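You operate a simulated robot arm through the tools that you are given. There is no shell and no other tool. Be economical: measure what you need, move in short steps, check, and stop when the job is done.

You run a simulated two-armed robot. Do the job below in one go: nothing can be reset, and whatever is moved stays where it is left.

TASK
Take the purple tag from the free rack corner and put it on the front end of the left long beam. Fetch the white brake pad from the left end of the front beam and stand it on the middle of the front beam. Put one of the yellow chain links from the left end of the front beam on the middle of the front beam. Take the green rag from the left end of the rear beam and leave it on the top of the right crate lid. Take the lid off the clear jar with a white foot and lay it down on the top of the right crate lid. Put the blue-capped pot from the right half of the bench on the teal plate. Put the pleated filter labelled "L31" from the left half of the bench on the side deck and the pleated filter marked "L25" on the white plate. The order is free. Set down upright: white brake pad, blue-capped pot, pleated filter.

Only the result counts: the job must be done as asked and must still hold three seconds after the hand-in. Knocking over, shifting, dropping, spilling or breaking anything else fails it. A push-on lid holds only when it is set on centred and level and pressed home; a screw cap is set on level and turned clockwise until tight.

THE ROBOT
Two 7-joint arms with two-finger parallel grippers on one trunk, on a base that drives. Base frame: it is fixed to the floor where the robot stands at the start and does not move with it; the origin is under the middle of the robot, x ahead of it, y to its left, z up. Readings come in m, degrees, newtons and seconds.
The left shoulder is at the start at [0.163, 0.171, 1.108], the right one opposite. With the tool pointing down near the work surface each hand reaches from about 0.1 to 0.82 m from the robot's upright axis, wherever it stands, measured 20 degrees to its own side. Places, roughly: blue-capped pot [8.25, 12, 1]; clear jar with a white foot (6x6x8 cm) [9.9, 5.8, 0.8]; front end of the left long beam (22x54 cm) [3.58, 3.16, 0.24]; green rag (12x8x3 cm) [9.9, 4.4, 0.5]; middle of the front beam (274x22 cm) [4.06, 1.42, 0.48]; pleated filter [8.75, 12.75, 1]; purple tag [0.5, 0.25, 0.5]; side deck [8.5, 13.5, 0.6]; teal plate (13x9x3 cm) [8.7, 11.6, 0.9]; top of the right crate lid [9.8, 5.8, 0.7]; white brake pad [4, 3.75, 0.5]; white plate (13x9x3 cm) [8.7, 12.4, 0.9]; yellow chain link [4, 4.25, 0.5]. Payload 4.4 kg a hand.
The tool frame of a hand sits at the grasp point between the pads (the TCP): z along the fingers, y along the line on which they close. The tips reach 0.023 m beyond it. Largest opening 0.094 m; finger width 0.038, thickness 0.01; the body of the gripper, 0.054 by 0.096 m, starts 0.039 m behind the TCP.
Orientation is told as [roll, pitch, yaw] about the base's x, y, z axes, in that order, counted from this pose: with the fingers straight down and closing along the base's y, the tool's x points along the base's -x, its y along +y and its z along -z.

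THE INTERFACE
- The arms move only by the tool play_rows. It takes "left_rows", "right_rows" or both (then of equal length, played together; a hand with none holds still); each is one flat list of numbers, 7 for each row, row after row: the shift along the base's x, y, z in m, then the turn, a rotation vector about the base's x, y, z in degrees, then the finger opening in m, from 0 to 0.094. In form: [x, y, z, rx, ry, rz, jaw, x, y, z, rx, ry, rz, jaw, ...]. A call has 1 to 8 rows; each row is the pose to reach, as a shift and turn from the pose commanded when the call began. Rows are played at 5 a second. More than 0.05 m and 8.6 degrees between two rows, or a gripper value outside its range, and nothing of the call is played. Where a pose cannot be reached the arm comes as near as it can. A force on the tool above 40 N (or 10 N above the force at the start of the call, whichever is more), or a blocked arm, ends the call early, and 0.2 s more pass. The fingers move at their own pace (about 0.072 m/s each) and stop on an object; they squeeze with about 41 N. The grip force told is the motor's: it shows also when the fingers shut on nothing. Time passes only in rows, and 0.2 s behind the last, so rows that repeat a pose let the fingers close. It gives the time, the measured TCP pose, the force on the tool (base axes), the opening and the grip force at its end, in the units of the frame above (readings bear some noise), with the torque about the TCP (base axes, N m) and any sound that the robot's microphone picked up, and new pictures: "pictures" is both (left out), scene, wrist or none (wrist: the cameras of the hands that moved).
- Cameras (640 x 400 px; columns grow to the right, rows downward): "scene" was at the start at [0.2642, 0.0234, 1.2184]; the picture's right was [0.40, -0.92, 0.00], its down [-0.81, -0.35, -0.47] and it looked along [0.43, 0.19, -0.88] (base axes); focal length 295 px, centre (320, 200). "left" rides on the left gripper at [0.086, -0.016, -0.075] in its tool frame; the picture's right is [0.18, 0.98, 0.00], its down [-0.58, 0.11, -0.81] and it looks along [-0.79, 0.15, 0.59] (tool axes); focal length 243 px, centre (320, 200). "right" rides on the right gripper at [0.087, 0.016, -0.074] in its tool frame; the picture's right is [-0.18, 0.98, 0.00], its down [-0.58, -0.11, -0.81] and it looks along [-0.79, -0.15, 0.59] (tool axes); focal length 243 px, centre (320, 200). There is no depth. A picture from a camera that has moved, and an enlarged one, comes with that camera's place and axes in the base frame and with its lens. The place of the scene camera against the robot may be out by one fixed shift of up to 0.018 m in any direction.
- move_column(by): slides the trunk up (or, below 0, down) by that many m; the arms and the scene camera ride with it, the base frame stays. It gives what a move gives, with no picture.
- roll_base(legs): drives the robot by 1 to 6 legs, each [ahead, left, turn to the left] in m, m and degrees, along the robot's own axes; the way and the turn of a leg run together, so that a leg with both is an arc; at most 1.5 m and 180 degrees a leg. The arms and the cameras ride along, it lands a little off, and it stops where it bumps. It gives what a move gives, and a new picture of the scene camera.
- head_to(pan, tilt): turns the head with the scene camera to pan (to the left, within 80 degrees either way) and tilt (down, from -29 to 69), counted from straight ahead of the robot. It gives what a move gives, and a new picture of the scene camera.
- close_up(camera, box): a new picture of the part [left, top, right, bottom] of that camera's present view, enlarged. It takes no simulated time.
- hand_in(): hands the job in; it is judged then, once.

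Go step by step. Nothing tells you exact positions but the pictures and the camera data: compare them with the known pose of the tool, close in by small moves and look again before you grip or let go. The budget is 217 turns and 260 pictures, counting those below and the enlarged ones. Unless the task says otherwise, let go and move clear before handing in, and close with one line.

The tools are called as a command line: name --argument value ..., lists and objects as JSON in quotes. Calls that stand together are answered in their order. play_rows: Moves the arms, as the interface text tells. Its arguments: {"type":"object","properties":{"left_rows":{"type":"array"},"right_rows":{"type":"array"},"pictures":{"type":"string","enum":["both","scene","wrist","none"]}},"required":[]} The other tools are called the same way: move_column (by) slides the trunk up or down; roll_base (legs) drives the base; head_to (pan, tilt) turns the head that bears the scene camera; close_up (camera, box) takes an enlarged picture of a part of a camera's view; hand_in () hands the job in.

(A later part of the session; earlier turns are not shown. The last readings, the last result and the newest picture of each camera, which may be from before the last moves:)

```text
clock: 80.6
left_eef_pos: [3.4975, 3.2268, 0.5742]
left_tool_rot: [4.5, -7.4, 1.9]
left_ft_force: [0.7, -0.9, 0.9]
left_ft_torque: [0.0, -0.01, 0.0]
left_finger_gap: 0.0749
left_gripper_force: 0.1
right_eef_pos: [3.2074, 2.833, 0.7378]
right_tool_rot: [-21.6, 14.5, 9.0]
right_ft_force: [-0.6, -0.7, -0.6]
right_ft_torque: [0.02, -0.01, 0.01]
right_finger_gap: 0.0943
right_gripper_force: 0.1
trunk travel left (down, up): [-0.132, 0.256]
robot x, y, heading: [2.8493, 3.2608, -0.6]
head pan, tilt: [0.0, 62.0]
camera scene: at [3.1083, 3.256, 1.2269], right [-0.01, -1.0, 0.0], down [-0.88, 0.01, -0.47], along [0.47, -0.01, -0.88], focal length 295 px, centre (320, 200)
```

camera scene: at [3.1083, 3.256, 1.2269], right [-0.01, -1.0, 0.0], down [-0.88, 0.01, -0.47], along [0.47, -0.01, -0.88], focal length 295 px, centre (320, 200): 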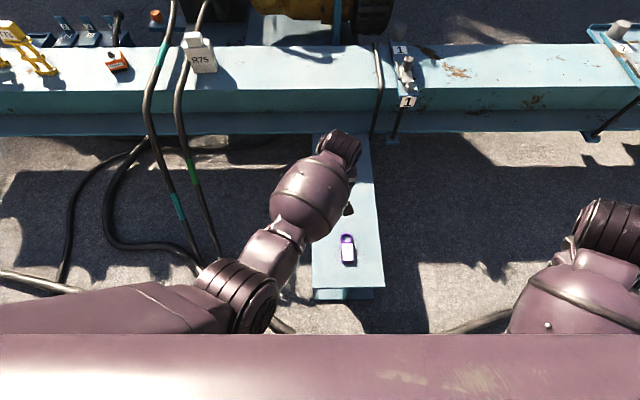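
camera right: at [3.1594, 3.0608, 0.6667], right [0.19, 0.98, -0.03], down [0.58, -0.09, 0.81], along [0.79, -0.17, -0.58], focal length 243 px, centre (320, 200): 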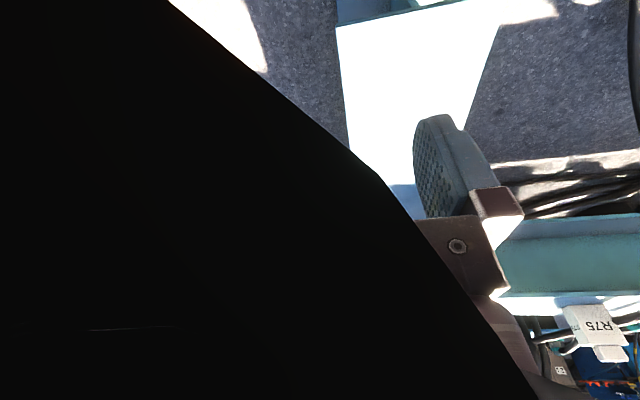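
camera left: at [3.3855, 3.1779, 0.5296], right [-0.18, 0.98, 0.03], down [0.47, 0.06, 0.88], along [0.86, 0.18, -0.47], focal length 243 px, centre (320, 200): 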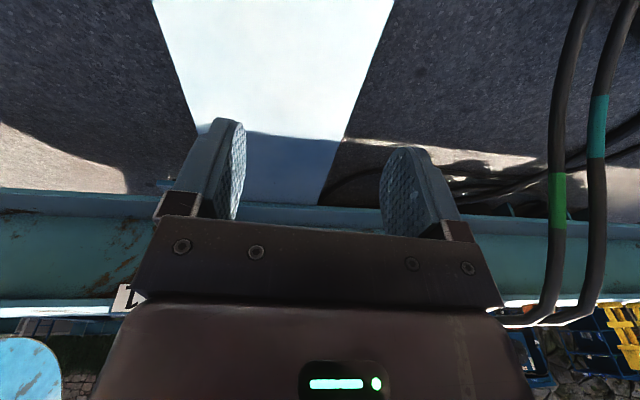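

The tag rests on the flange. I'll level the left hand and lift it up and back.

play_rows --left_rows '[-0.01, 0, 0.02, -2, 4, 0, 0.075, -0.03, 0, 0.05, -4, 7, 0, 0.075, -0.03, 0.02, 0.09, -4.5, 7.4, 0, 0.075, -0.03, 0.05, 0.12, -4.5, 7.4, 0, 0.075, -0.03, 0.09, 0.14, -4.5, 7.4, 0, 0.075, -0.03, 0.13, 0.14, -4.5, 7.4, 0, 0.075]' --pictures "none"

play_rows --right_rows '[0.02, 0.0, 0.01, 6, -4, -2, 0.094, 0.05, 0, 0.02, 12, -8, -4, 0.094, 0.08, 0, 0.03, 18, -12, -6, 0.094, 0.1, 0, 0.03, 21, -14, -8, 0.094]' --pictures "scene"

```text
clock: 82.0
left_eef_pos: [3.4594, 3.3467, 0.7138]
left_tool_rot: [-0.3, 0.5, 1.8]
left_ft_force: [0.5, -0.4, 0.6]
left_ft_torque: [-0.01, -0.01, 0.01]
left_finger_gap: 0.0748
left_gripper_force: 0.0
right_eef_pos: [3.2077, 2.8325, 0.7373]
right_tool_rot: [-21.6, 14.6, 9.0]
right_ft_force: [0.1, -0.5, -0.4]
right_ft_torque: [-0.03, 0.01, -0.01]
right_finger_gap: 0.0941
right_gripper_force: 0.0
trunk travel left (down, up): [-0.132, 0.256]
robot x, y, heading: [2.8449, 3.2628, -1.1]
head pan, tilt: [0.0, 62.0]
```

```text
clock: 82.5
left_eef_pos: [3.4593, 3.3466, 0.7146]
left_tool_rot: [-0.3, 0.3, 2.0]
left_ft_force: [-0.5, -0.2, -0.1]
left_ft_torque: [0.04, -0.06, 0.0]
left_finger_gap: 0.0751
left_gripper_force: 0.0
right_eef_pos: [3.3133, 2.8724, 0.7895]
right_tool_rot: [-22.1, 6.7, 25.5]
right_ft_force: [-0.5, 0.0, 0.4]
right_ft_torque: [0.01, 0.02, 0.02]
right_finger_gap: 0.094
right_gripper_force: 0.1
trunk travel left (down, up): [-0.132, 0.256]
robot x, y, heading: [2.8482, 3.266, -0.7]
head pan, tilt: [0.0, 62.0]
stopped in row 2 (right hand): the arm was blocked; the commanded pose is now the measured one
camera scene: at [3.1077, 3.2554, 1.2269], right [-0.01, -1.0, 0.0], down [-0.88, 0.01, -0.47], along [0.47, -0.01, -0.88], focal length 295 px, centre (320, 200)
```

scene: 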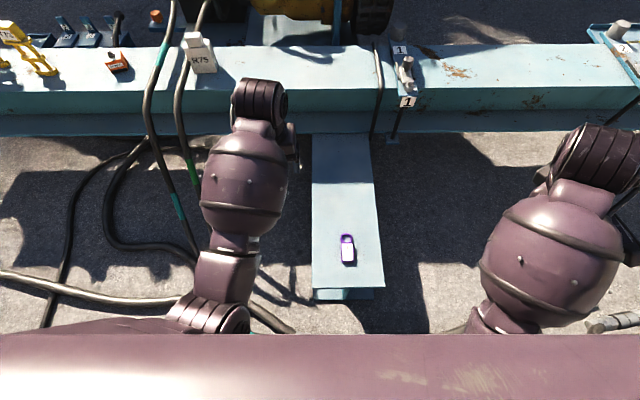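

The right hand moves again; I'll level it while drawing it forward.

play_rows --right_rows '[0.01, 0.0, 0.0, 4.6, -0.3, -5.3, 0.094, 0.02, 0.0, 0.0, 9.2, -0.6, -10.6, 0.094, 0.03, 0.0, 0.0, 13.8, -0.9, -15.9, 0.094, 0.03, 0.0, -0.02, 18.4, -1.2, -21.2, 0.094, 0.03, 0.0, -0.04, 23.1, -1.6, -26.5, 0.094]' --pictures "none"

```text
clock: 83.0
left_eef_pos: [3.4605, 3.3449, 0.7155]
left_tool_rot: [-0.2, 0.3, 1.8]
left_ft_force: [-1.5, -0.9, 0.4]
left_ft_torque: [0.07, -0.04, 0.01]
left_finger_gap: 0.0751
left_gripper_force: 0.0
right_eef_pos: [3.3811, 2.9589, 0.8228]
right_tool_rot: [-23.7, 3.4, 38.6]
right_ft_force: [0.4, 0.2, 0.5]
right_ft_torque: [0.03, 0.02, 0.03]
right_finger_gap: 0.0941
right_gripper_force: 0.0
trunk travel left (down, up): [-0.132, 0.256]
robot x, y, heading: [2.8474, 3.2608, -0.6]
head pan, tilt: [0.0, 62.0]
stopped in row 2 (right hand): the arm was blocked; the commanded pose is now the measured one
```

play_rows --right_rows '[0.03, -0.02, 0.0, 0, 0, 0, 0.094, 0.06, -0.04, 0.0, 0, 0, 0, 0.094, 0.06, -0.08, 0.0, 0, 0, 0, 0.094, 0.06, -0.12, 0.0, 0, 0, 0, 0.094]' --pictures "scene"

```text
clock: 84.0
left_eef_pos: [3.4622, 3.3456, 0.7143]
left_tool_rot: [-0.2, 0.2, 1.8]
left_ft_force: [0.0, -0.3, 0.3]
left_ft_torque: [0.02, 0.0, 0.0]
left_finger_gap: 0.0749
left_gripper_force: 0.1
right_eef_pos: [3.4402, 2.8423, 0.821]
right_tool_rot: [-23.2, 3.3, 38.4]
right_ft_force: [1.0, -0.4, -0.4]
right_ft_torque: [0.02, 0.01, -0.02]
right_finger_gap: 0.0938
right_gripper_force: 0.0
trunk travel left (down, up): [-0.132, 0.256]
robot x, y, heading: [2.8483, 3.2594, -0.7]
head pan, tilt: [0.0, 62.0]
camera scene: at [3.1083, 3.2547, 1.2268], right [-0.01, -1.0, 0.0], down [-0.88, 0.01, -0.47], along [0.47, -0.01, -0.88], focal length 295 px, centre (320, 200)
```

scene: 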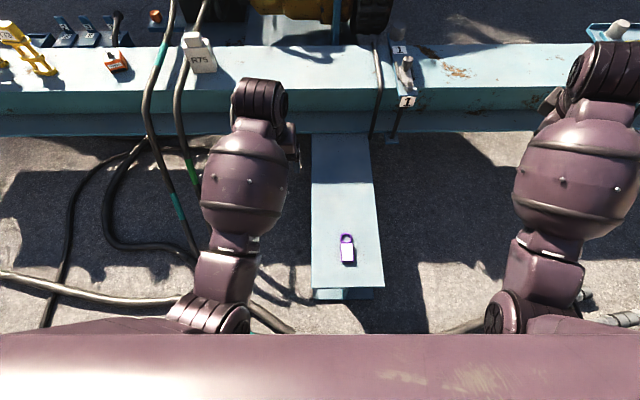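

play_rows --right_rows '[0, 0, 0, 3.9, 0.8, -6.4, 0.094, 0, 0, 0, 7.8, 1.6, -12.8, 0.094, 0, 0, 0, 11.7, 2.35, -19.2, 0.094, 0, 0, 0, 15.6, 3.1, -25.6, 0.094, 0, 0, 0, 19.5, 3.9, -32, 0.094, 0, 0, 0, 23.4, 4.7, -38.5, 0.094]' --pictures "none"

```text
clock: 84.9
left_eef_pos: [3.4601, 3.3438, 0.7153]
left_tool_rot: [-0.1, 0.3, 1.9]
left_ft_force: [-0.4, -0.4, -0.2]
left_ft_torque: [0.05, -0.01, 0.01]
left_finger_gap: 0.075
left_gripper_force: 0.0
right_eef_pos: [3.4893, 2.9052, 0.8664]
right_tool_rot: [-22.0, 1.4, 34.1]
right_ft_force: [-0.5, -1.2, -0.3]
right_ft_torque: [0.04, -0.02, 0.0]
right_finger_gap: 0.0942
right_gripper_force: 0.0
trunk travel left (down, up): [-0.132, 0.256]
robot x, y, heading: [2.8466, 3.2593, -0.6]
head pan, tilt: [0.0, 62.0]
stopped in row 4 (right hand): the arm was blocked; the commanded pose is now the measured one
```

play_rows --right_rows '[0, -0.04, 0, 0, 0, 0, 0.094, 0, -0.08, 0, 0, 0, 0, 0.094, 0.0, -0.12, -0.02, 0, 0, 0, 0.094, 0.0, -0.16, -0.04, 5, 0, -3, 0.094, 0.0, -0.18, -0.06, 10, 1, -6, 0.094, 0.0, -0.18, -0.08, 15, 2, -9, 0.094]' --pictures "scene"

```text
clock: 86.3
left_eef_pos: [3.4607, 3.3446, 0.7161]
left_tool_rot: [-0.2, 0.3, 1.8]
left_ft_force: [-0.1, -0.8, 0.3]
left_ft_torque: [0.03, -0.03, -0.05]
left_finger_gap: 0.0751
left_gripper_force: 0.1
right_eef_pos: [3.4911, 2.7273, 0.7873]
right_tool_rot: [-7.7, -4.4, 24.6]
right_ft_force: [0.0, 0.2, -0.1]
right_ft_torque: [-0.01, 0.02, 0.03]
right_finger_gap: 0.094
right_gripper_force: 0.0
trunk travel left (down, up): [-0.132, 0.256]
robot x, y, heading: [2.8464, 3.2597, -0.9]
head pan, tilt: [0.0, 62.0]
camera scene: at [3.1086, 3.2548, 1.2267], right [-0.01, -1.0, 0.0], down [-0.88, 0.01, -0.47], along [0.47, -0.01, -0.88], focal length 295 px, centre (320, 200)
```

scene: 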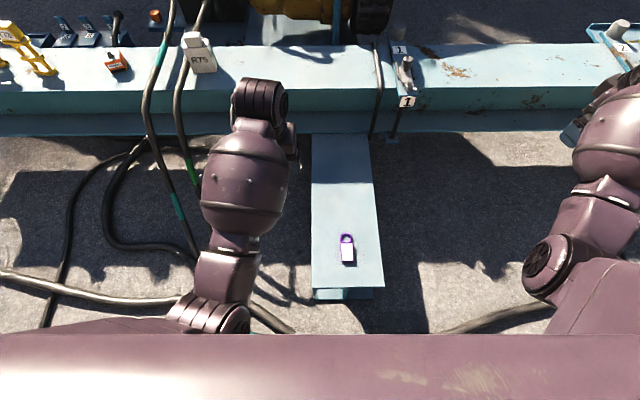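

play_rows --right_rows '[0, 0, 0, 2, 0.6, -6.2, 0.094, 0, 0, 0, 4, 1.3, -12.4, 0.094, 0, 0, 0, 6.3, 2, -18.6, 0.094, 0, 0, 0, 8.5, 2.6, -24.9, 0.094]' --pictures "none"

```text
clock: 87.3
left_eef_pos: [3.4616, 3.3435, 0.7172]
left_tool_rot: [-0.2, 0.3, 1.8]
left_ft_force: [0.0, -0.3, 1.0]
left_ft_torque: [0.03, -0.03, -0.01]
left_finger_gap: 0.075
left_gripper_force: 0.0
right_eef_pos: [3.4898, 2.7248, 0.7863]
right_tool_rot: [1.3, -3.6, -1.0]
right_ft_force: [0.9, 0.5, 0.1]
right_ft_torque: [0.0, 0.01, 0.03]
right_finger_gap: 0.0942
right_gripper_force: 0.1
trunk travel left (down, up): [-0.132, 0.256]
robot x, y, heading: [2.8439, 3.2604, -0.9]
head pan, tilt: [0.0, 62.0]
```

Both hands are free and level. I'll raise the column, then move to stand in front of the links, left of the hoses.

move_column --by 0.15

play_rows --left_rows '[-0.04, 0, 0, 0, 0, 0, 0.094, -0.08, 0.02, 0, 0, 0, 0, 0.094, -0.12, 0.04, 0, 0, 0, 0, 0.094]' --right_rows '[-0.03, 0, 0, 0, 1.5, 0, 0.094, -0.06, 0.0, 0, 0, 3.6, 0, 0.094, -0.1, 0.02, 0, 0, 3.6, 0, 0.094]' --pictures "none"

roll_base --legs '[[-0.05, 0.95, 0.8], [0.45, 0, 0]]'

```text
clock: 89.0
left_eef_pos: [3.4596, 3.3443, 0.8648]
left_tool_rot: [-0.2, 0.4, 1.8]
left_ft_force: [0.3, -0.1, 0.3]
left_ft_torque: [-0.04, -0.03, -0.01]
left_finger_gap: 0.075
left_gripper_force: 0.1
right_eef_pos: [3.4899, 2.7266, 0.9359]
right_tool_rot: [1.2, -3.5, -0.8]
right_ft_force: [0.2, 0.0, -0.5]
right_ft_torque: [0.0, 0.0, -0.02]
right_finger_gap: 0.0939
right_gripper_force: 0.0
trunk travel left (down, up): [-0.282, 0.106]
robot x, y, heading: [2.8468, 3.2625, -0.7]
head pan, tilt: [0.0, 62.0]
```

```text
clock: 89.8
left_eef_pos: [3.34, 3.3835, 0.8649]
left_tool_rot: [-0.2, 0.2, 1.8]
left_ft_force: [-0.4, 0.8, 0.1]
left_ft_torque: [-0.03, -0.02, 0.02]
left_finger_gap: 0.0938
left_gripper_force: 0.0
right_eef_pos: [3.3857, 2.7461, 0.9386]
right_tool_rot: [1.0, 0.1, -0.9]
right_ft_force: [-0.7, 0.1, 0.8]
right_ft_torque: [-0.02, -0.01, 0.01]
right_finger_gap: 0.0942
right_gripper_force: 0.1
trunk travel left (down, up): [-0.282, 0.106]
robot x, y, heading: [2.8475, 3.2602, -0.8]
head pan, tilt: [0.0, 62.0]
```

```text
clock: 100.9
left_eef_pos: [3.7449, 4.3426, 0.8631]
left_tool_rot: [-0.2, 0.3, 2.2]
left_ft_force: [-0.5, -0.5, -0.5]
left_ft_torque: [0.01, 0.02, 0.0]
left_finger_gap: 0.0942
left_gripper_force: 0.0
right_eef_pos: [3.7951, 3.706, 0.9372]
right_tool_rot: [1.2, 0.3, -0.6]
right_ft_force: [0.1, -0.4, -0.3]
right_ft_torque: [-0.01, 0.03, -0.01]
right_finger_gap: 0.0942
right_gripper_force: 0.1
trunk travel left (down, up): [-0.282, 0.106]
robot x, y, heading: [3.2497, 4.2194, -0.4]
head pan, tilt: [0.0, 62.0]
camera scene: at [3.3884, 4.2141, 1.3927], right [-0.01, -1.0, 0.0], down [-0.88, 0.01, -0.47], along [0.47, 0.0, -0.88], focal length 295 px, centre (320, 200)
```

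scene: 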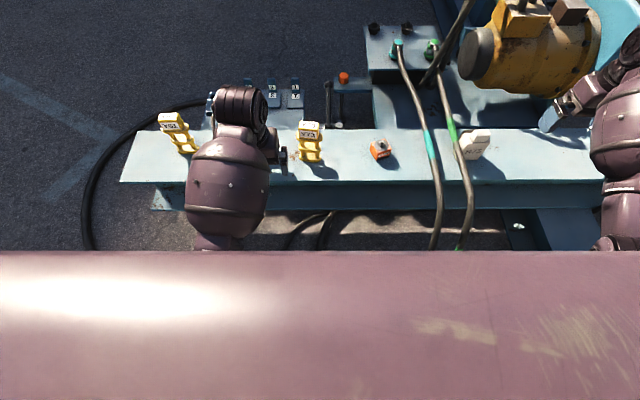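

Now at (3.25, 4.22). I'll look at the pad and hoses more closely.

head_to --pan -25 --tilt 48

close_up --camera "scene" --box '[140, 60, 400, 222]'

```text
clock: 101.8
left_eef_pos: [3.7451, 4.3424, 0.8634]
left_tool_rot: [-0.2, 0.3, 2.1]
left_ft_force: [0.4, 0.4, 0.2]
left_ft_torque: [0.02, -0.01, 0.0]
left_finger_gap: 0.0941
left_gripper_force: 0.0
right_eef_pos: [3.7953, 3.7045, 0.9382]
right_tool_rot: [1.0, 0.2, -0.6]
right_ft_force: [0.2, -1.1, 1.1]
right_ft_torque: [-0.01, 0.01, 0.01]
right_finger_gap: 0.0942
right_gripper_force: 0.0
trunk travel left (down, up): [-0.282, 0.106]
robot x, y, heading: [3.2527, 4.2194, -0.4]
head pan, tilt: [-25.0, 48.0]
camera scene: at [3.3947, 4.1808, 1.4103], right [-0.43, -0.9, 0.0], down [-0.67, 0.32, -0.67], along [0.6, -0.29, -0.74], focal length 295 px, centre (320, 200)
```

scene: 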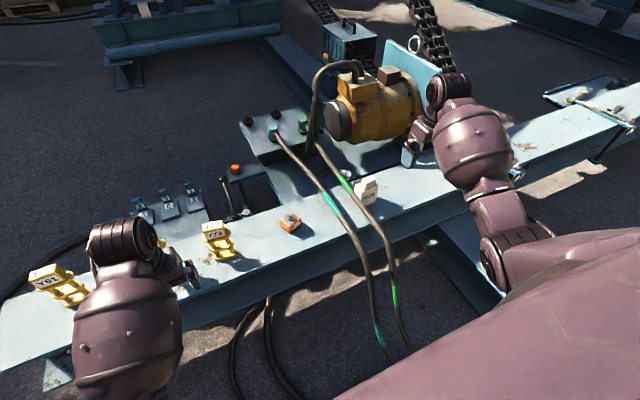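

```text
2.46 times, centred on (270, 141) of scene
camera zoom: at [3.3947, 4.1808, 1.4103], right [-0.43, -0.9, 0.0], down [-0.67, 0.32, -0.67], along [0.6, -0.29, -0.74], focal length 727 px, centre (443, 345)
```

zoom: 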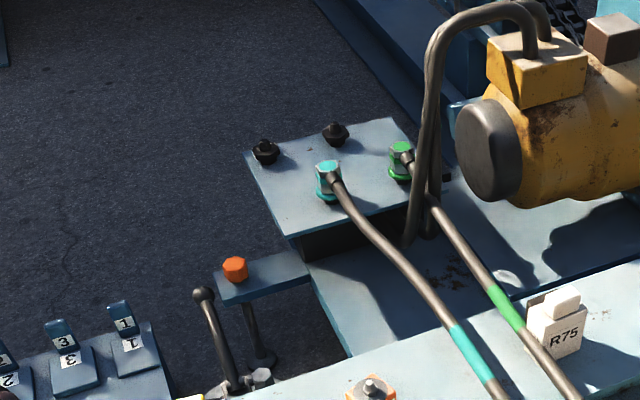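

play_rows --right_rows '[0.02, -0.01, -0.01, 0, 0, 0, 0.094]' --pictures "wrist"

```text
clock: 102.2
left_eef_pos: [3.7458, 4.3422, 0.8635]
left_tool_rot: [-0.2, 0.4, 2.1]
left_ft_force: [0.7, -0.1, -0.5]
left_ft_torque: [0.01, 0.04, -0.02]
left_finger_gap: 0.0942
left_gripper_force: 0.0
right_eef_pos: [3.815, 3.694, 0.9262]
right_tool_rot: [1.1, 0.2, -0.5]
right_ft_force: [0.2, 0.0, -0.1]
right_ft_torque: [0.02, 0.08, -0.01]
right_finger_gap: 0.0942
right_gripper_force: 0.1
trunk travel left (down, up): [-0.282, 0.106]
robot x, y, heading: [3.2497, 4.2206, -0.3]
head pan, tilt: [-25.0, 48.0]
camera right: at [3.7285, 3.7097, 1.0012], right [0.19, 0.98, 0.02], down [0.58, -0.13, 0.8], along [0.79, -0.14, -0.6], focal length 243 px, centre (320, 200)
```

right: 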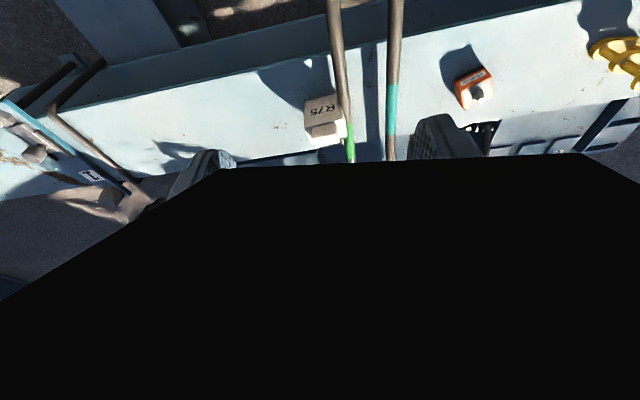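

Pad R75 is at about (4.02, 3.67), with its top tab at z≈0.62. I need to be nearer, so I'll roll forward 0.28 m while keeping left of the hoses.

roll_base --legs '[[0.28, -0.03, 0]]'

```text
clock: 104.2
left_eef_pos: [4.0336, 4.3138, 0.8633]
left_tool_rot: [-0.2, 0.5, 2.7]
left_ft_force: [-0.3, -1.0, -0.3]
left_ft_torque: [0.0, 0.03, 0.01]
left_finger_gap: 0.094
left_gripper_force: 0.1
right_eef_pos: [4.1098, 3.6681, 0.9258]
right_tool_rot: [1.1, 0.2, -0.1]
right_ft_force: [0.7, 1.2, -0.1]
right_ft_torque: [-0.02, 0.03, 0.0]
right_finger_gap: 0.094
right_gripper_force: 0.1
trunk travel left (down, up): [-0.282, 0.106]
robot x, y, heading: [3.5376, 4.1878, -0.2]
head pan, tilt: [-25.0, 48.0]
camera scene: at [3.6859, 4.1505, 1.4102], right [-0.42, -0.91, 0.0], down [-0.67, 0.31, -0.67], along [0.61, -0.28, -0.74], focal length 295 px, centre (320, 200)
```

scene: 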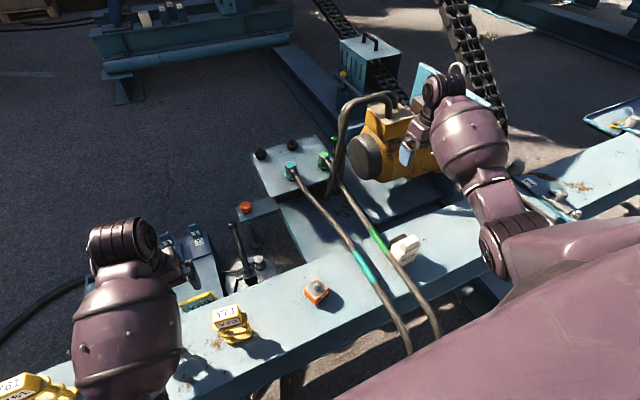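

play_rows --right_rows '[-0.02, 0, 0, 0, 0, 8, 0.094, -0.04, 0, 0, 0, 0, 16, 0.094, -0.06, 0, 0, 0, 0, 24, 0.094, -0.08, 0, 0, 0, 0, 32, 0.094, -0.08, 0, 0, 0, 0, 40, 0.094, -0.08, 0, 0, 0, 0, 48, 0.094, -0.08, 0, 0, 0, 0, 56, 0.094, -0.08, 0, 0, 0, 0, 64, 0.094]' --pictures "wrist"

```text
clock: 106.0
left_eef_pos: [4.0332, 4.3146, 0.8625]
left_tool_rot: [-0.2, 0.3, 2.6]
left_ft_force: [0.5, 0.9, 1.3]
left_ft_torque: [0.02, 0.0, -0.01]
left_finger_gap: 0.0938
left_gripper_force: 0.1
right_eef_pos: [4.0292, 3.6679, 0.9249]
right_tool_rot: [1.1, 0.0, 64.0]
right_ft_force: [0.4, -0.2, 0.1]
right_ft_torque: [-0.01, -0.03, -0.01]
right_finger_gap: 0.094
right_gripper_force: 0.0
trunk travel left (down, up): [-0.282, 0.106]
robot x, y, heading: [3.5395, 4.1891, 0.2]
head pan, tilt: [-25.0, 48.0]
camera right: at [3.9767, 3.596, 1.0011], right [-0.8, 0.6, 0.02], down [0.37, 0.47, 0.8], along [0.47, 0.65, -0.6], focal length 243 px, centre (320, 200)
```

right: 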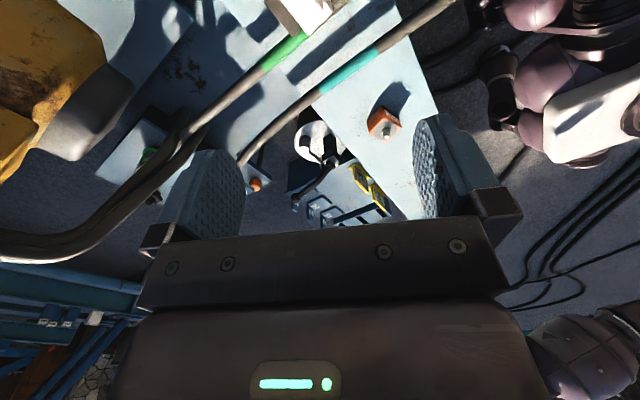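

play_rows --right_rows '[0, -0.005, -0.03, 0, 0, 8, 0.094, 0, -0.005, -0.06, 0, 0, 16, 0.094, 0, -0.005, -0.09, -1, 0, 24, 0.094, 0, -0.005, -0.13, -1, 0, 26, 0.094]'

```text
clock: 107.0
left_eef_pos: [4.0336, 4.3148, 0.8623]
left_tool_rot: [-0.2, 0.3, 2.6]
left_ft_force: [0.3, 0.5, 0.4]
left_ft_torque: [0.01, 0.0, 0.02]
left_finger_gap: 0.0938
left_gripper_force: 0.0
right_eef_pos: [4.0274, 3.6643, 0.7966]
right_tool_rot: [0.8, 1.1, 89.9]
right_ft_force: [0.6, -0.5, -0.6]
right_ft_torque: [0.04, -0.01, 0.02]
right_finger_gap: 0.094
right_gripper_force: 0.0
trunk travel left (down, up): [-0.282, 0.106]
robot x, y, heading: [3.5395, 4.182, -0.2]
head pan, tilt: [-25.0, 48.0]
camera scene: at [3.6855, 4.1506, 1.4102], right [-0.42, -0.91, 0.0], down [-0.67, 0.31, -0.67], along [0.61, -0.28, -0.74], focal length 295 px, centre (320, 200)
camera right: at [4.0127, 3.5781, 0.874], right [-0.98, 0.18, 0.01], down [0.12, 0.6, 0.79], along [0.14, 0.78, -0.61], focal length 243 px, centre (320, 200)
```

scene: 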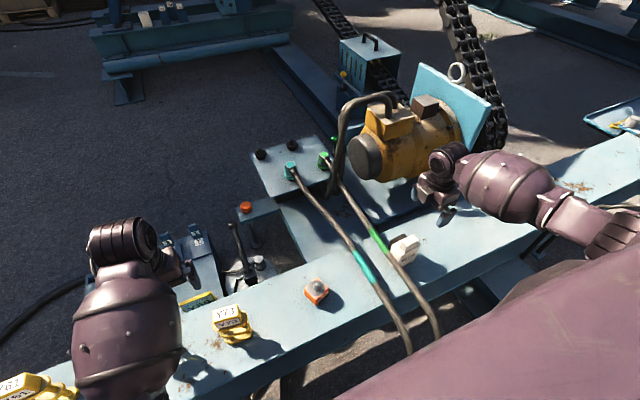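
right: 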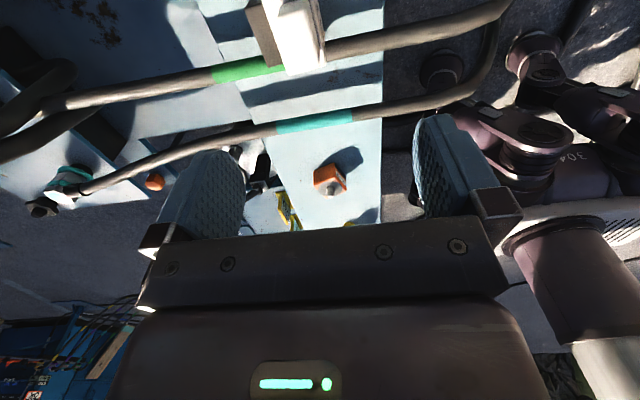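

I'll step the hand back a little in y to see the pad with the wrist camera.

play_rows --right_rows '[0, -0.05, 0, -0.8, 0, 0, 0.094, 0, -0.09, 0, -0.8, 0, 0, 0.094]' --pictures "wrist"

```text
clock: 107.6
left_eef_pos: [4.0329, 4.3137, 0.863]
left_tool_rot: [-0.2, 0.3, 2.6]
left_ft_force: [-0.2, 0.4, -0.6]
left_ft_torque: [0.0, 0.0, -0.03]
left_finger_gap: 0.094
left_gripper_force: 0.1
right_eef_pos: [4.0299, 3.5735, 0.7972]
right_tool_rot: [0.7, 1.9, 89.9]
right_ft_force: [-0.2, -0.4, -0.7]
right_ft_torque: [0.01, -0.04, -0.01]
right_finger_gap: 0.0941
right_gripper_force: 0.1
trunk travel left (down, up): [-0.282, 0.106]
robot x, y, heading: [3.54, 4.1864, -0.1]
head pan, tilt: [-25.0, 48.0]
camera right: at [4.0143, 3.4891, 0.8747], right [-0.98, 0.19, 0.01], down [0.12, 0.61, 0.78], along [0.14, 0.77, -0.62], focal length 243 px, centre (320, 200)
```

right: 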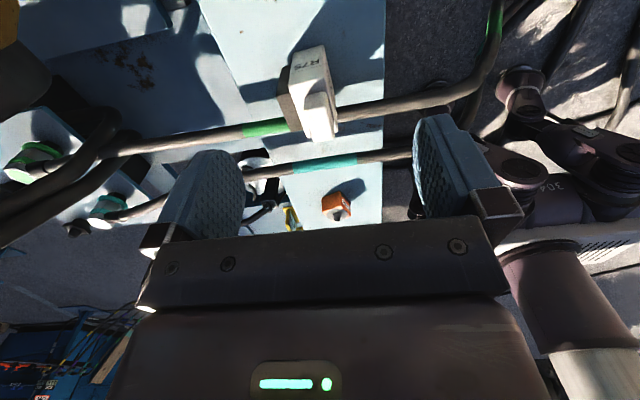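

close_up --camera "right" --box '[220, 20, 420, 160]'

```text
2.86 times, centred on (320, 90) of right
camera zoom: at [4.0143, 3.4891, 0.8747], right [-0.98, 0.19, 0.01], down [0.12, 0.61, 0.78], along [0.14, 0.77, -0.62], focal length 693 px, centre (320, 514)
```

zoom: 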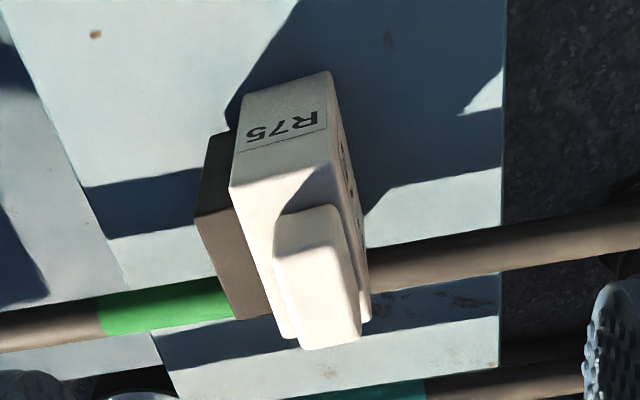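

The pad is about 6 cm thick in x and centred near (4.058, 3.65), with its body top at z≈0.60. I'll position above it and lower to just over the tab.

play_rows --right_rows '[0.015, 0.04, -0.02, -0.7, -1.9, 0, 0.094, 0.028, 0.072, -0.05, -0.7, -1.9, 0, 0.094, 0.028, 0.072, -0.09, -0.7, -1.9, 0, 0.094, 0.028, 0.072, -0.135, -0.7, -1.9, 0, 0.094]'

```text
clock: 108.6
left_eef_pos: [4.0345, 4.3153, 0.8631]
left_tool_rot: [-0.1, 0.5, 2.6]
left_ft_force: [0.4, -0.3, 0.0]
left_ft_torque: [-0.02, 0.05, 0.0]
left_finger_gap: 0.0942
left_gripper_force: 0.1
right_eef_pos: [4.0573, 3.6456, 0.6609]
right_tool_rot: [-1.1, 2.8, 89.8]
right_ft_force: [0.5, 0.5, 1.3]
right_ft_torque: [0.0, 0.02, 0.02]
right_finger_gap: 0.0939
right_gripper_force: 0.0
trunk travel left (down, up): [-0.282, 0.106]
robot x, y, heading: [3.5412, 4.1871, -0.2]
head pan, tilt: [-25.0, 48.0]
camera scene: at [3.6858, 4.151, 1.4102], right [-0.42, -0.91, 0.0], down [-0.67, 0.31, -0.67], along [0.61, -0.28, -0.74], focal length 295 px, centre (320, 200)
camera right: at [4.0388, 3.5618, 0.7387], right [-0.98, 0.19, -0.03], down [0.1, 0.62, 0.78], along [0.16, 0.76, -0.62], focal length 243 px, centre (320, 200)
```

scene: 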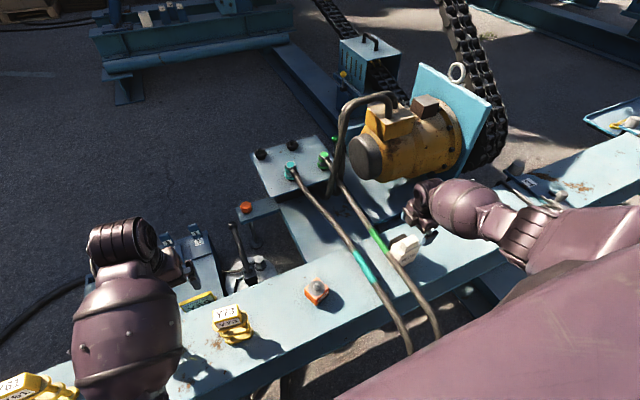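
right: 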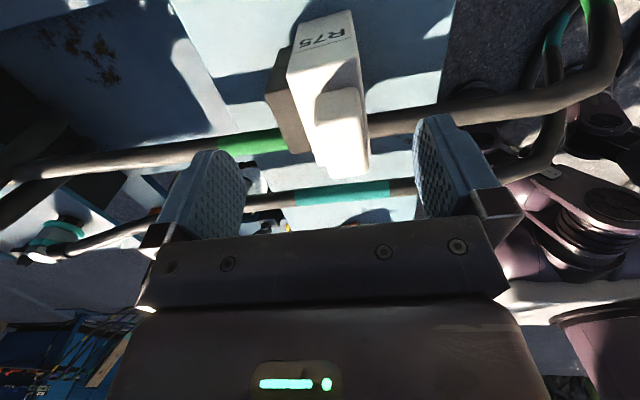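

The pad sits centred between the open fingers. I'll level and lower to grip height.

play_rows --right_rows '[0, 0, -0.025, 1.4, 0.5, 0, 0.094, 0, 0, -0.045, 2.8, 1.1, 0, 0.094, 0, 0, -0.064, 2.8, 1.1, 0, 0.094]' --pictures "wrist"

```text
clock: 109.4
left_eef_pos: [4.0338, 4.3153, 0.8626]
left_tool_rot: [-0.2, 0.3, 2.5]
left_ft_force: [-0.4, -0.4, -0.2]
left_ft_torque: [-0.02, 0.0, 0.02]
left_finger_gap: 0.0939
left_gripper_force: 0.0
right_eef_pos: [4.0497, 3.6516, 0.6173]
right_tool_rot: [0.0, -0.2, 89.8]
right_ft_force: [1.1, 0.3, -0.6]
right_ft_torque: [-0.04, 0.02, -0.06]
right_finger_gap: 0.0939
right_gripper_force: 0.0
right hand out of reach, approached as far as the arm can: row 2, 3
trunk travel left (down, up): [-0.282, 0.106]
robot x, y, heading: [3.5348, 4.1859, 0.3]
head pan, tilt: [-25.0, 48.0]
camera right: at [4.033, 3.5638, 0.6914], right [-0.98, 0.19, 0.0], down [0.11, 0.58, 0.81], along [0.15, 0.79, -0.59], focal length 243 px, centre (320, 200)
```

right: 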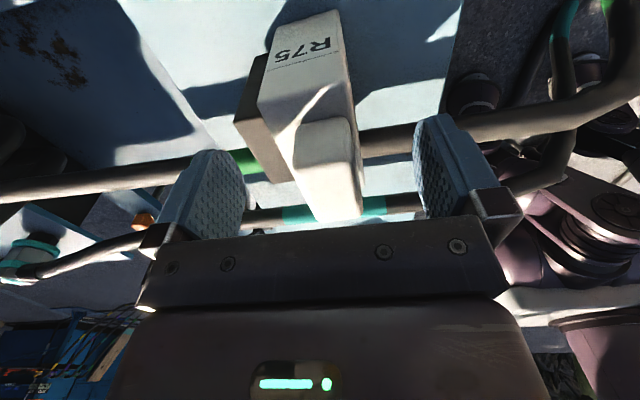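

The arm is at its lower limit; lowering the column by 22 mm gives the rest.

move_column --by -0.022

play_rows --right_rows '[0, 0, 0, 0, 0, 0, 0.094]' --pictures "both"

```text
clock: 110.0
left_eef_pos: [4.0327, 4.3147, 0.8412]
left_tool_rot: [-0.1, 0.3, 2.6]
left_ft_force: [-0.2, 0.7, 0.6]
left_ft_torque: [0.02, 0.03, -0.03]
left_finger_gap: 0.0941
left_gripper_force: 0.0
right_eef_pos: [4.0484, 3.6506, 0.5948]
right_tool_rot: [0.1, -0.2, 89.8]
right_ft_force: [-0.8, 2.7, 5.0]
right_ft_torque: [0.05, -0.16, 0.12]
right_finger_gap: 0.0938
right_gripper_force: 0.1
trunk travel left (down, up): [-0.26, 0.128]
robot x, y, heading: [3.5378, 4.1876, -0.1]
head pan, tilt: [-25.0, 48.0]
```

```text
clock: 110.4
left_eef_pos: [4.0336, 4.3156, 0.8417]
left_tool_rot: [-0.1, 0.4, 2.6]
left_ft_force: [0.2, 0.4, -0.2]
left_ft_torque: [0.02, -0.01, -0.02]
left_finger_gap: 0.094
left_gripper_force: 0.0
right_eef_pos: [4.0502, 3.6497, 0.5952]
right_tool_rot: [0.1, -0.2, 89.7]
right_ft_force: [-1.9, -0.2, 2.8]
right_ft_torque: [-0.05, -0.09, 0.01]
right_finger_gap: 0.0936
right_gripper_force: 0.1
trunk travel left (down, up): [-0.26, 0.128]
robot x, y, heading: [3.5408, 4.1878, 0.2]
head pan, tilt: [-25.0, 48.0]
camera scene: at [3.6961, 4.1508, 1.3872], right [-0.42, -0.91, 0.0], down [-0.67, 0.31, -0.67], along [0.61, -0.28, -0.74], focal length 295 px, centre (320, 200)
camera right: at [4.0323, 3.563, 0.6693], right [-0.98, 0.19, 0.0], down [0.11, 0.58, 0.81], along [0.15, 0.79, -0.59], focal length 243 px, centre (320, 200)
```

scene: 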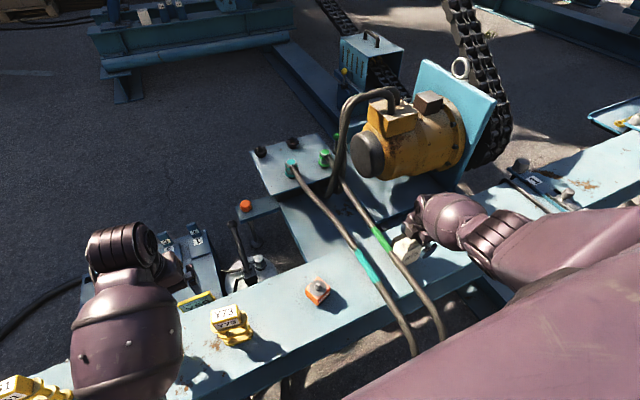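
right: 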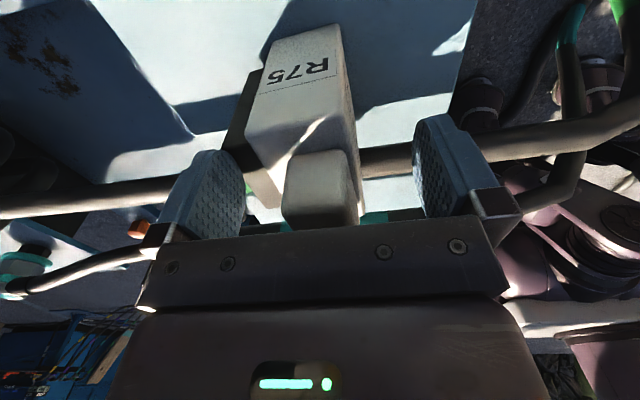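

play_rows --right_rows '[0, 0, 0.003, 0, 0, 0, 0.094, 0, 0, 0.003, 0, 0, 0, 0.06, 0, 0, 0.003, 0, 0, 0, 0.03, 0, 0, 0.003, 0, 0, 0, 0.0, 0, 0, 0.003, 0, 0, 0, 0.0, 0, 0, 0.02, 0, 0, 0, 0.0, 0, -0.0, 0.05, 0, 0, 0, 0.0]'

```text
clock: 112.0
left_eef_pos: [4.0327, 4.3136, 0.8425]
left_tool_rot: [-0.2, 0.3, 2.6]
left_ft_force: [-0.6, 0.1, 0.5]
left_ft_torque: [-0.03, 0.0, 0.0]
left_finger_gap: 0.0939
left_gripper_force: 0.0
right_eef_pos: [4.0485, 3.6489, 0.6454]
right_tool_rot: [0.1, -0.2, 89.9]
right_ft_force: [-1.0, 1.2, -7.1]
right_ft_torque: [-0.11, 0.05, 0.01]
right_finger_gap: 0.0478
right_gripper_force: 40.9
trunk travel left (down, up): [-0.26, 0.128]
robot x, y, heading: [3.5387, 4.1849, -0.0]
head pan, tilt: [-25.0, 48.0]
camera scene: at [3.6965, 4.15, 1.3871], right [-0.42, -0.91, 0.0], down [-0.67, 0.31, -0.67], along [0.61, -0.28, -0.74], focal length 295 px, centre (320, 200)
camera right: at [4.0316, 3.5612, 0.7193], right [-0.98, 0.19, 0.0], down [0.11, 0.58, 0.81], along [0.15, 0.79, -0.59], focal length 243 px, centre (320, 200)
```

scene: 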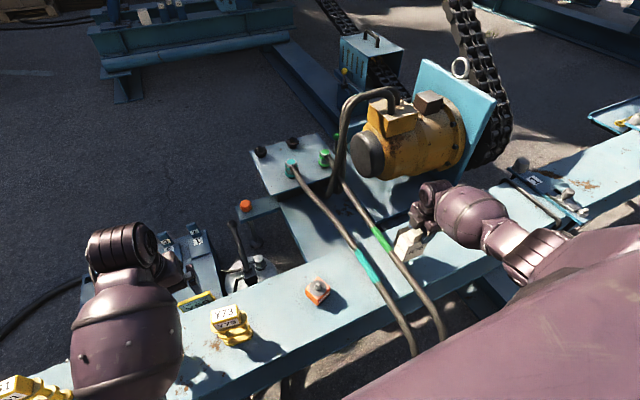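
right: 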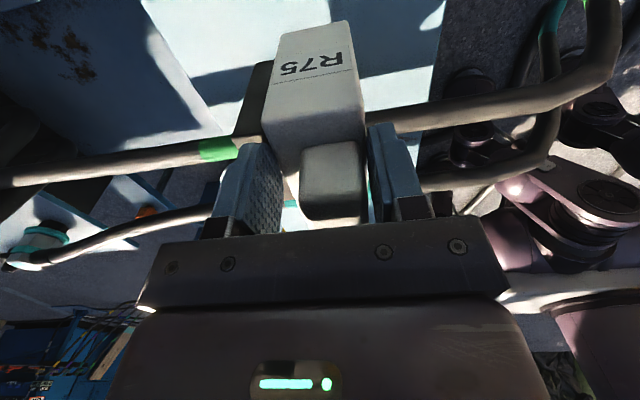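

The pad is held. I'll lift it up, away from the hose.

play_rows --right_rows '[0, -0.01, 0.05, 0, 0, 0, 0, 0, -0.02, 0.1, 0, 0, 0, 0, -0.02, -0.02, 0.14, 0, 0, 0, 0, -0.04, -0.02, 0.18, 0, 0, 0, 0]' --pictures "none"

head_to --pan 10 --tilt 60

play_rows --left_rows '[0, 0, -0.01, 0, 0, -1, 0.094]' --pictures "wrist"

```text
refused: row 1 steps farther than a row can; nothing moved
```

```text
clock: 113.0
left_eef_pos: [4.0326, 4.3144, 0.8408]
left_tool_rot: [-0.3, 0.5, 2.7]
left_ft_force: [0.2, 0.7, -0.7]
left_ft_torque: [0.01, 0.0, 0.02]
left_finger_gap: 0.0941
left_gripper_force: 0.2
right_eef_pos: [4.0495, 3.6482, 0.6436]
right_tool_rot: [0.0, -0.3, 89.9]
right_ft_force: [0.0, -0.4, -7.6]
right_ft_torque: [-0.13, 0.03, -0.02]
right_finger_gap: 0.0475
right_gripper_force: 40.9
trunk travel left (down, up): [-0.26, 0.128]
robot x, y, heading: [3.5393, 4.1853, -0.2]
head pan, tilt: [10.0, 60.0]
camera scene: at [3.6911, 4.1949, 1.3718], right [0.17, -0.98, 0.0], down [-0.85, -0.15, -0.5], along [0.49, 0.09, -0.87], focal length 295 px, centre (320, 200)
```

scene: 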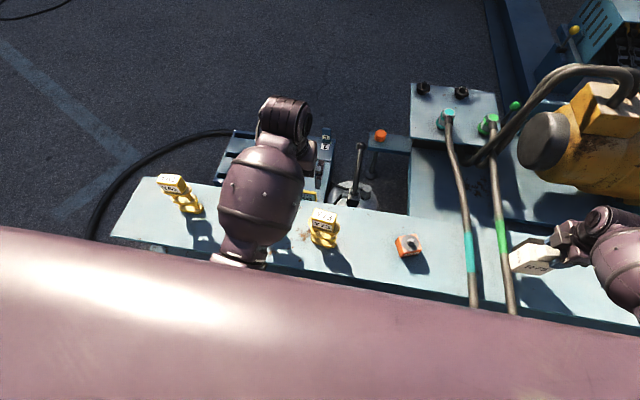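

```text
clock: 113.5
left_eef_pos: [4.0336, 4.3137, 0.8316]
left_tool_rot: [-0.2, 0.3, 1.5]
left_ft_force: [0.4, -0.5, 0.7]
left_ft_torque: [-0.02, -0.03, -0.02]
left_finger_gap: 0.0939
left_gripper_force: 0.1
right_eef_pos: [4.0493, 3.6495, 0.6453]
right_tool_rot: [0.1, -0.2, 89.8]
right_ft_force: [0.2, 0.2, -7.2]
right_ft_torque: [-0.16, 0.03, -0.02]
right_finger_gap: 0.0473
right_gripper_force: 40.7
trunk travel left (down, up): [-0.26, 0.128]
robot x, y, heading: [3.5424, 4.1871, -0.1]
head pan, tilt: [10.0, 60.0]
camera left: at [3.9485, 4.2957, 0.9072], right [-0.21, 0.98, 0.0], down [0.58, 0.13, 0.8], along [0.79, 0.17, -0.6], focal length 243 px, centre (320, 200)
```

left: 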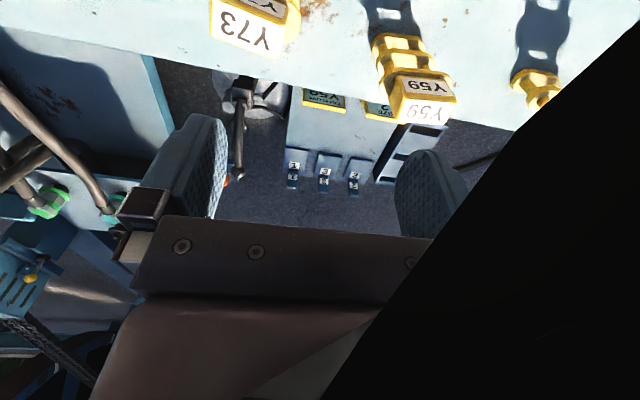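

I'll lift the pad clear, and back the left hand off to view link Y73.

play_rows --right_rows '[0, -0.01, 0.04, 0, 0, 0, 0, 0, -0.02, 0.08, 0, 0, 0, 0, -0.02, -0.02, 0.12, 0, 0, 0, 0, -0.04, -0.02, 0.16, 0, 0, 0, 0]' --left_rows '[-0.04, -0.02, 0, 0, 0, -1, 0.094, -0.08, -0.04, 0, 0, 0, -1, 0.094, -0.12, -0.06, 0, 0, 0, -1, 0.094, -0.14, -0.065, 0, 0, 0, -1, 0.094]' --pictures "wrist"

```text
clock: 114.7
left_eef_pos: [3.8975, 4.2806, 0.8218]
left_tool_rot: [3.8, -0.2, 1.0]
left_ft_force: [-0.1, -0.2, -0.9]
left_ft_torque: [0.0, 0.03, -0.03]
left_finger_gap: 0.094
left_gripper_force: 0.0
right_eef_pos: [4.0081, 3.6294, 0.8056]
right_tool_rot: [0.2, -0.3, 89.8]
right_ft_force: [-0.4, 0.3, -7.8]
right_ft_torque: [-0.16, 0.03, -0.01]
right_finger_gap: 0.0481
right_gripper_force: 41.2
trunk travel left (down, up): [-0.26, 0.128]
robot x, y, heading: [3.5397, 4.1869, 0.0]
head pan, tilt: [10.0, 60.0]
stopped in row 4 (left hand): the arm was blocked; the commanded pose is now the measured one
camera right: at [3.9902, 3.5412, 0.8805], right [-0.98, 0.19, 0.01], down [0.11, 0.58, 0.81], along [0.15, 0.79, -0.59], focal length 243 px, centre (320, 200)
camera left: at [3.8111, 4.2572, 0.8955], right [-0.2, 0.98, 0.07], down [0.58, 0.06, 0.81], along [0.79, 0.2, -0.58], focal length 243 px, centre (320, 200)
```

right: 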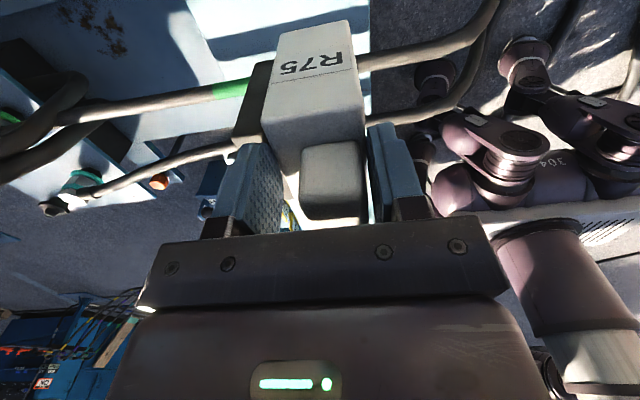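
left: 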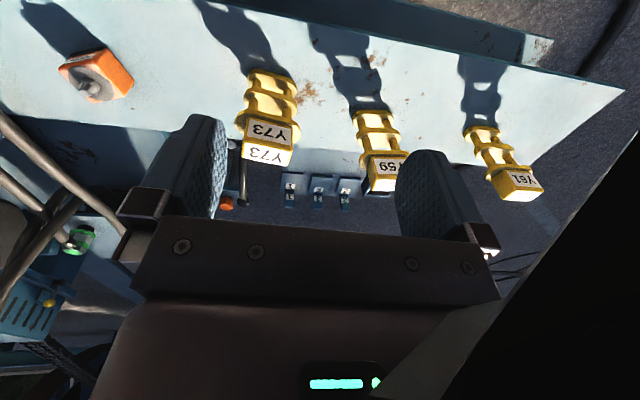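

close_up --camera "left" --box '[200, 40, 360, 180]'

close_up --camera "scene" --box '[290, 180, 390, 280]'

```text
2.86 times, centred on (280, 110) of left
camera zoom: at [3.8111, 4.2572, 0.8955], right [-0.2, 0.98, 0.07], down [0.58, 0.06, 0.81], along [0.79, 0.2, -0.58], focal length 693 px, centre (434, 457)
```

zoom: 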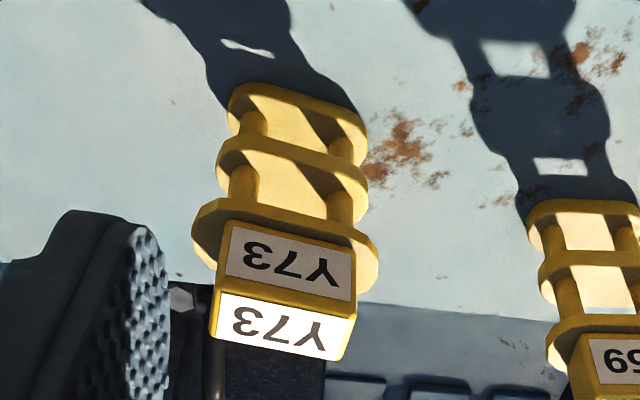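

```text
4.00 times, centred on (340, 230) of scene
camera zoom: at [3.6915, 4.1951, 1.3716], right [0.17, -0.98, 0.0], down [-0.85, -0.15, -0.5], along [0.49, 0.09, -0.87], focal length 1181 px, centre (240, 80)
```

zoom: 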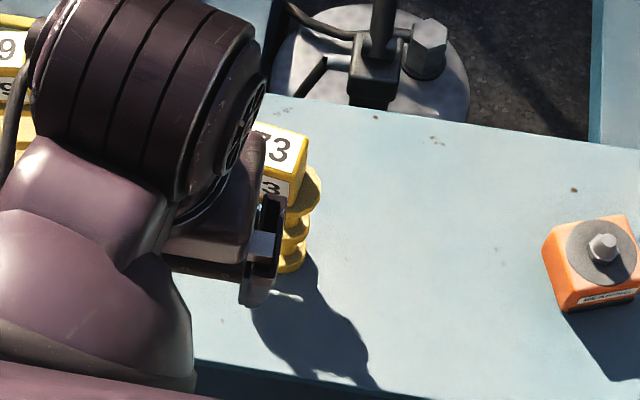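

Link Y73's label block is about 7 × 3.5 cm, centred near (4.078, 4.25), with its top at z≈0.62 and turned about -9°. I'll bring the left hand above it.

play_rows --left_rows '[0.04, -0.005, 0, -1, 0, -2, 0.094, 0.08, -0.01, 0, -2, 0, -4, 0.094, 0.12, -0.02, -0.01, -3, 0, -6, 0.094, 0.15, -0.028, -0.04, -3.8, 0.2, -8, 0.094, 0.18, -0.031, -0.07, -3.8, 0.2, -10, 0.094, 0.18, -0.031, -0.105, -3.8, 0.2, -10, 0.094]'

```text
clock: 116.0
left_eef_pos: [4.0774, 4.2449, 0.7203]
left_tool_rot: [-0.4, -0.5, -9.2]
left_ft_force: [-0.3, 0.5, -0.4]
left_ft_torque: [-0.03, 0.01, 0.02]
left_finger_gap: 0.094
left_gripper_force: 0.1
right_eef_pos: [4.0077, 3.6295, 0.8067]
right_tool_rot: [0.1, -0.2, 89.8]
right_ft_force: [-0.1, -0.1, -8.4]
right_ft_torque: [-0.12, 0.06, 0.01]
right_finger_gap: 0.0476
right_gripper_force: 41.5
trunk travel left (down, up): [-0.26, 0.128]
robot x, y, heading: [3.5416, 4.1844, 0.4]
head pan, tilt: [10.0, 60.0]
camera scene: at [3.691, 4.1952, 1.3718], right [0.17, -0.98, 0.0], down [-0.85, -0.15, -0.5], along [0.49, 0.09, -0.87], focal length 295 px, centre (320, 200)
camera left: at [3.989, 4.2438, 0.7947], right [-0.02, 1.0, -0.01], down [0.59, 0.02, 0.81], along [0.81, 0.02, -0.59], focal length 243 px, centre (320, 200)
```

scene: 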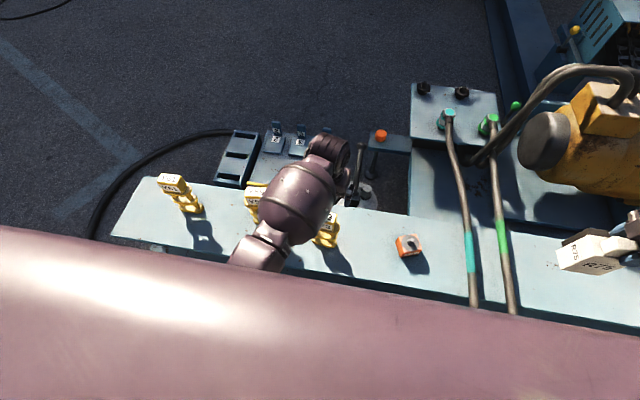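
left: 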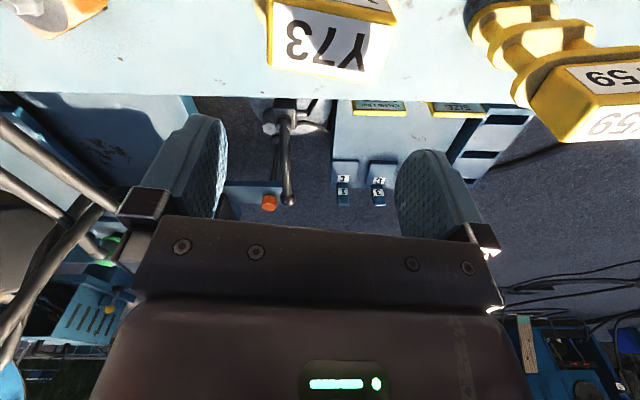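

play_rows --left_rows '[-0.019, 0.004, -0.02, 0, 0, 0, 0.094, -0.019, 0.004, -0.06, 0, 0, 0, 0.094]' --pictures "wrist"

```text
clock: 116.7
left_eef_pos: [4.0603, 4.2484, 0.6581]
left_tool_rot: [-0.3, -0.4, -9.0]
left_ft_force: [0.2, 0.6, -0.3]
left_ft_torque: [0.03, -0.01, 0.0]
left_finger_gap: 0.0941
left_gripper_force: 0.0
right_eef_pos: [4.0072, 3.6297, 0.8072]
right_tool_rot: [0.0, -0.2, 89.8]
right_ft_force: [0.2, -0.2, -7.5]
right_ft_torque: [-0.16, 0.05, 0.01]
right_finger_gap: 0.0478
right_gripper_force: 40.8
trunk travel left (down, up): [-0.26, 0.128]
robot x, y, heading: [3.5388, 4.1859, -0.2]
head pan, tilt: [10.0, 60.0]
camera left: at [3.9723, 4.2477, 0.7324], right [-0.03, 1.0, 0.0], down [0.59, 0.02, 0.81], along [0.81, 0.02, -0.59], focal length 243 px, centre (320, 200)
```

left: 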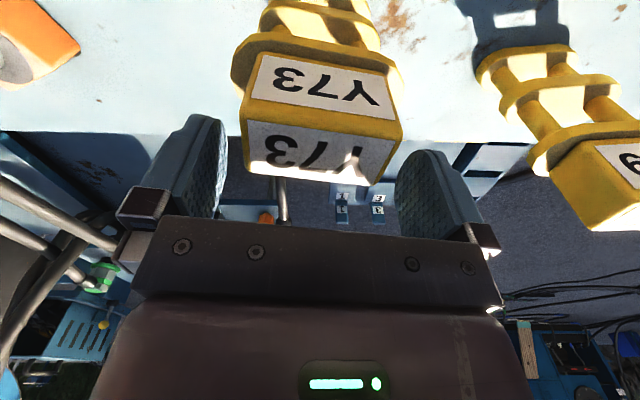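

play_rows --left_rows '[-0.012, 0.001, -0.008, 0, 0, 0, 0.094, -0.012, 0.001, -0.016, 0, 0, 0, 0.094, -0.012, 0.001, -0.026, 0, 0, 0, 0.094]' --pictures "wrist"

```text
clock: 117.5
left_eef_pos: [4.047, 4.2507, 0.6325]
left_tool_rot: [-0.2, -0.4, -9.2]
left_ft_force: [0.2, -0.6, -0.9]
left_ft_torque: [-0.01, -0.04, -0.01]
left_finger_gap: 0.0942
left_gripper_force: 0.0
right_eef_pos: [4.007, 3.6289, 0.8078]
right_tool_rot: [0.1, -0.2, 89.8]
right_ft_force: [0.4, -0.7, -8.8]
right_ft_torque: [-0.14, 0.06, 0.03]
right_finger_gap: 0.0476
right_gripper_force: 41.0
trunk travel left (down, up): [-0.26, 0.128]
robot x, y, heading: [3.5401, 4.1915, -0.1]
head pan, tilt: [10.0, 60.0]
camera left: at [3.9589, 4.2503, 0.7065], right [-0.03, 1.0, 0.0], down [0.59, 0.02, 0.81], along [0.81, 0.02, -0.59], focal length 243 px, centre (320, 200)
```

left: 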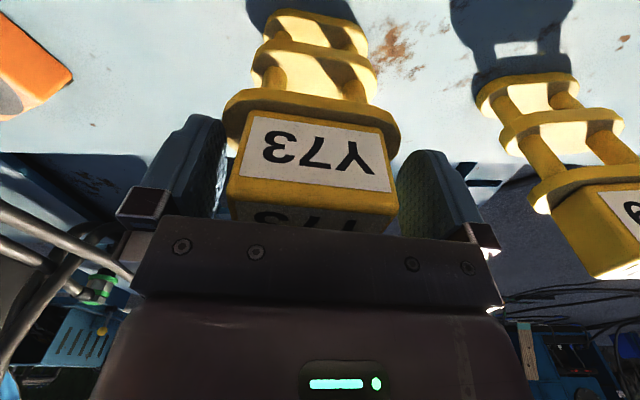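

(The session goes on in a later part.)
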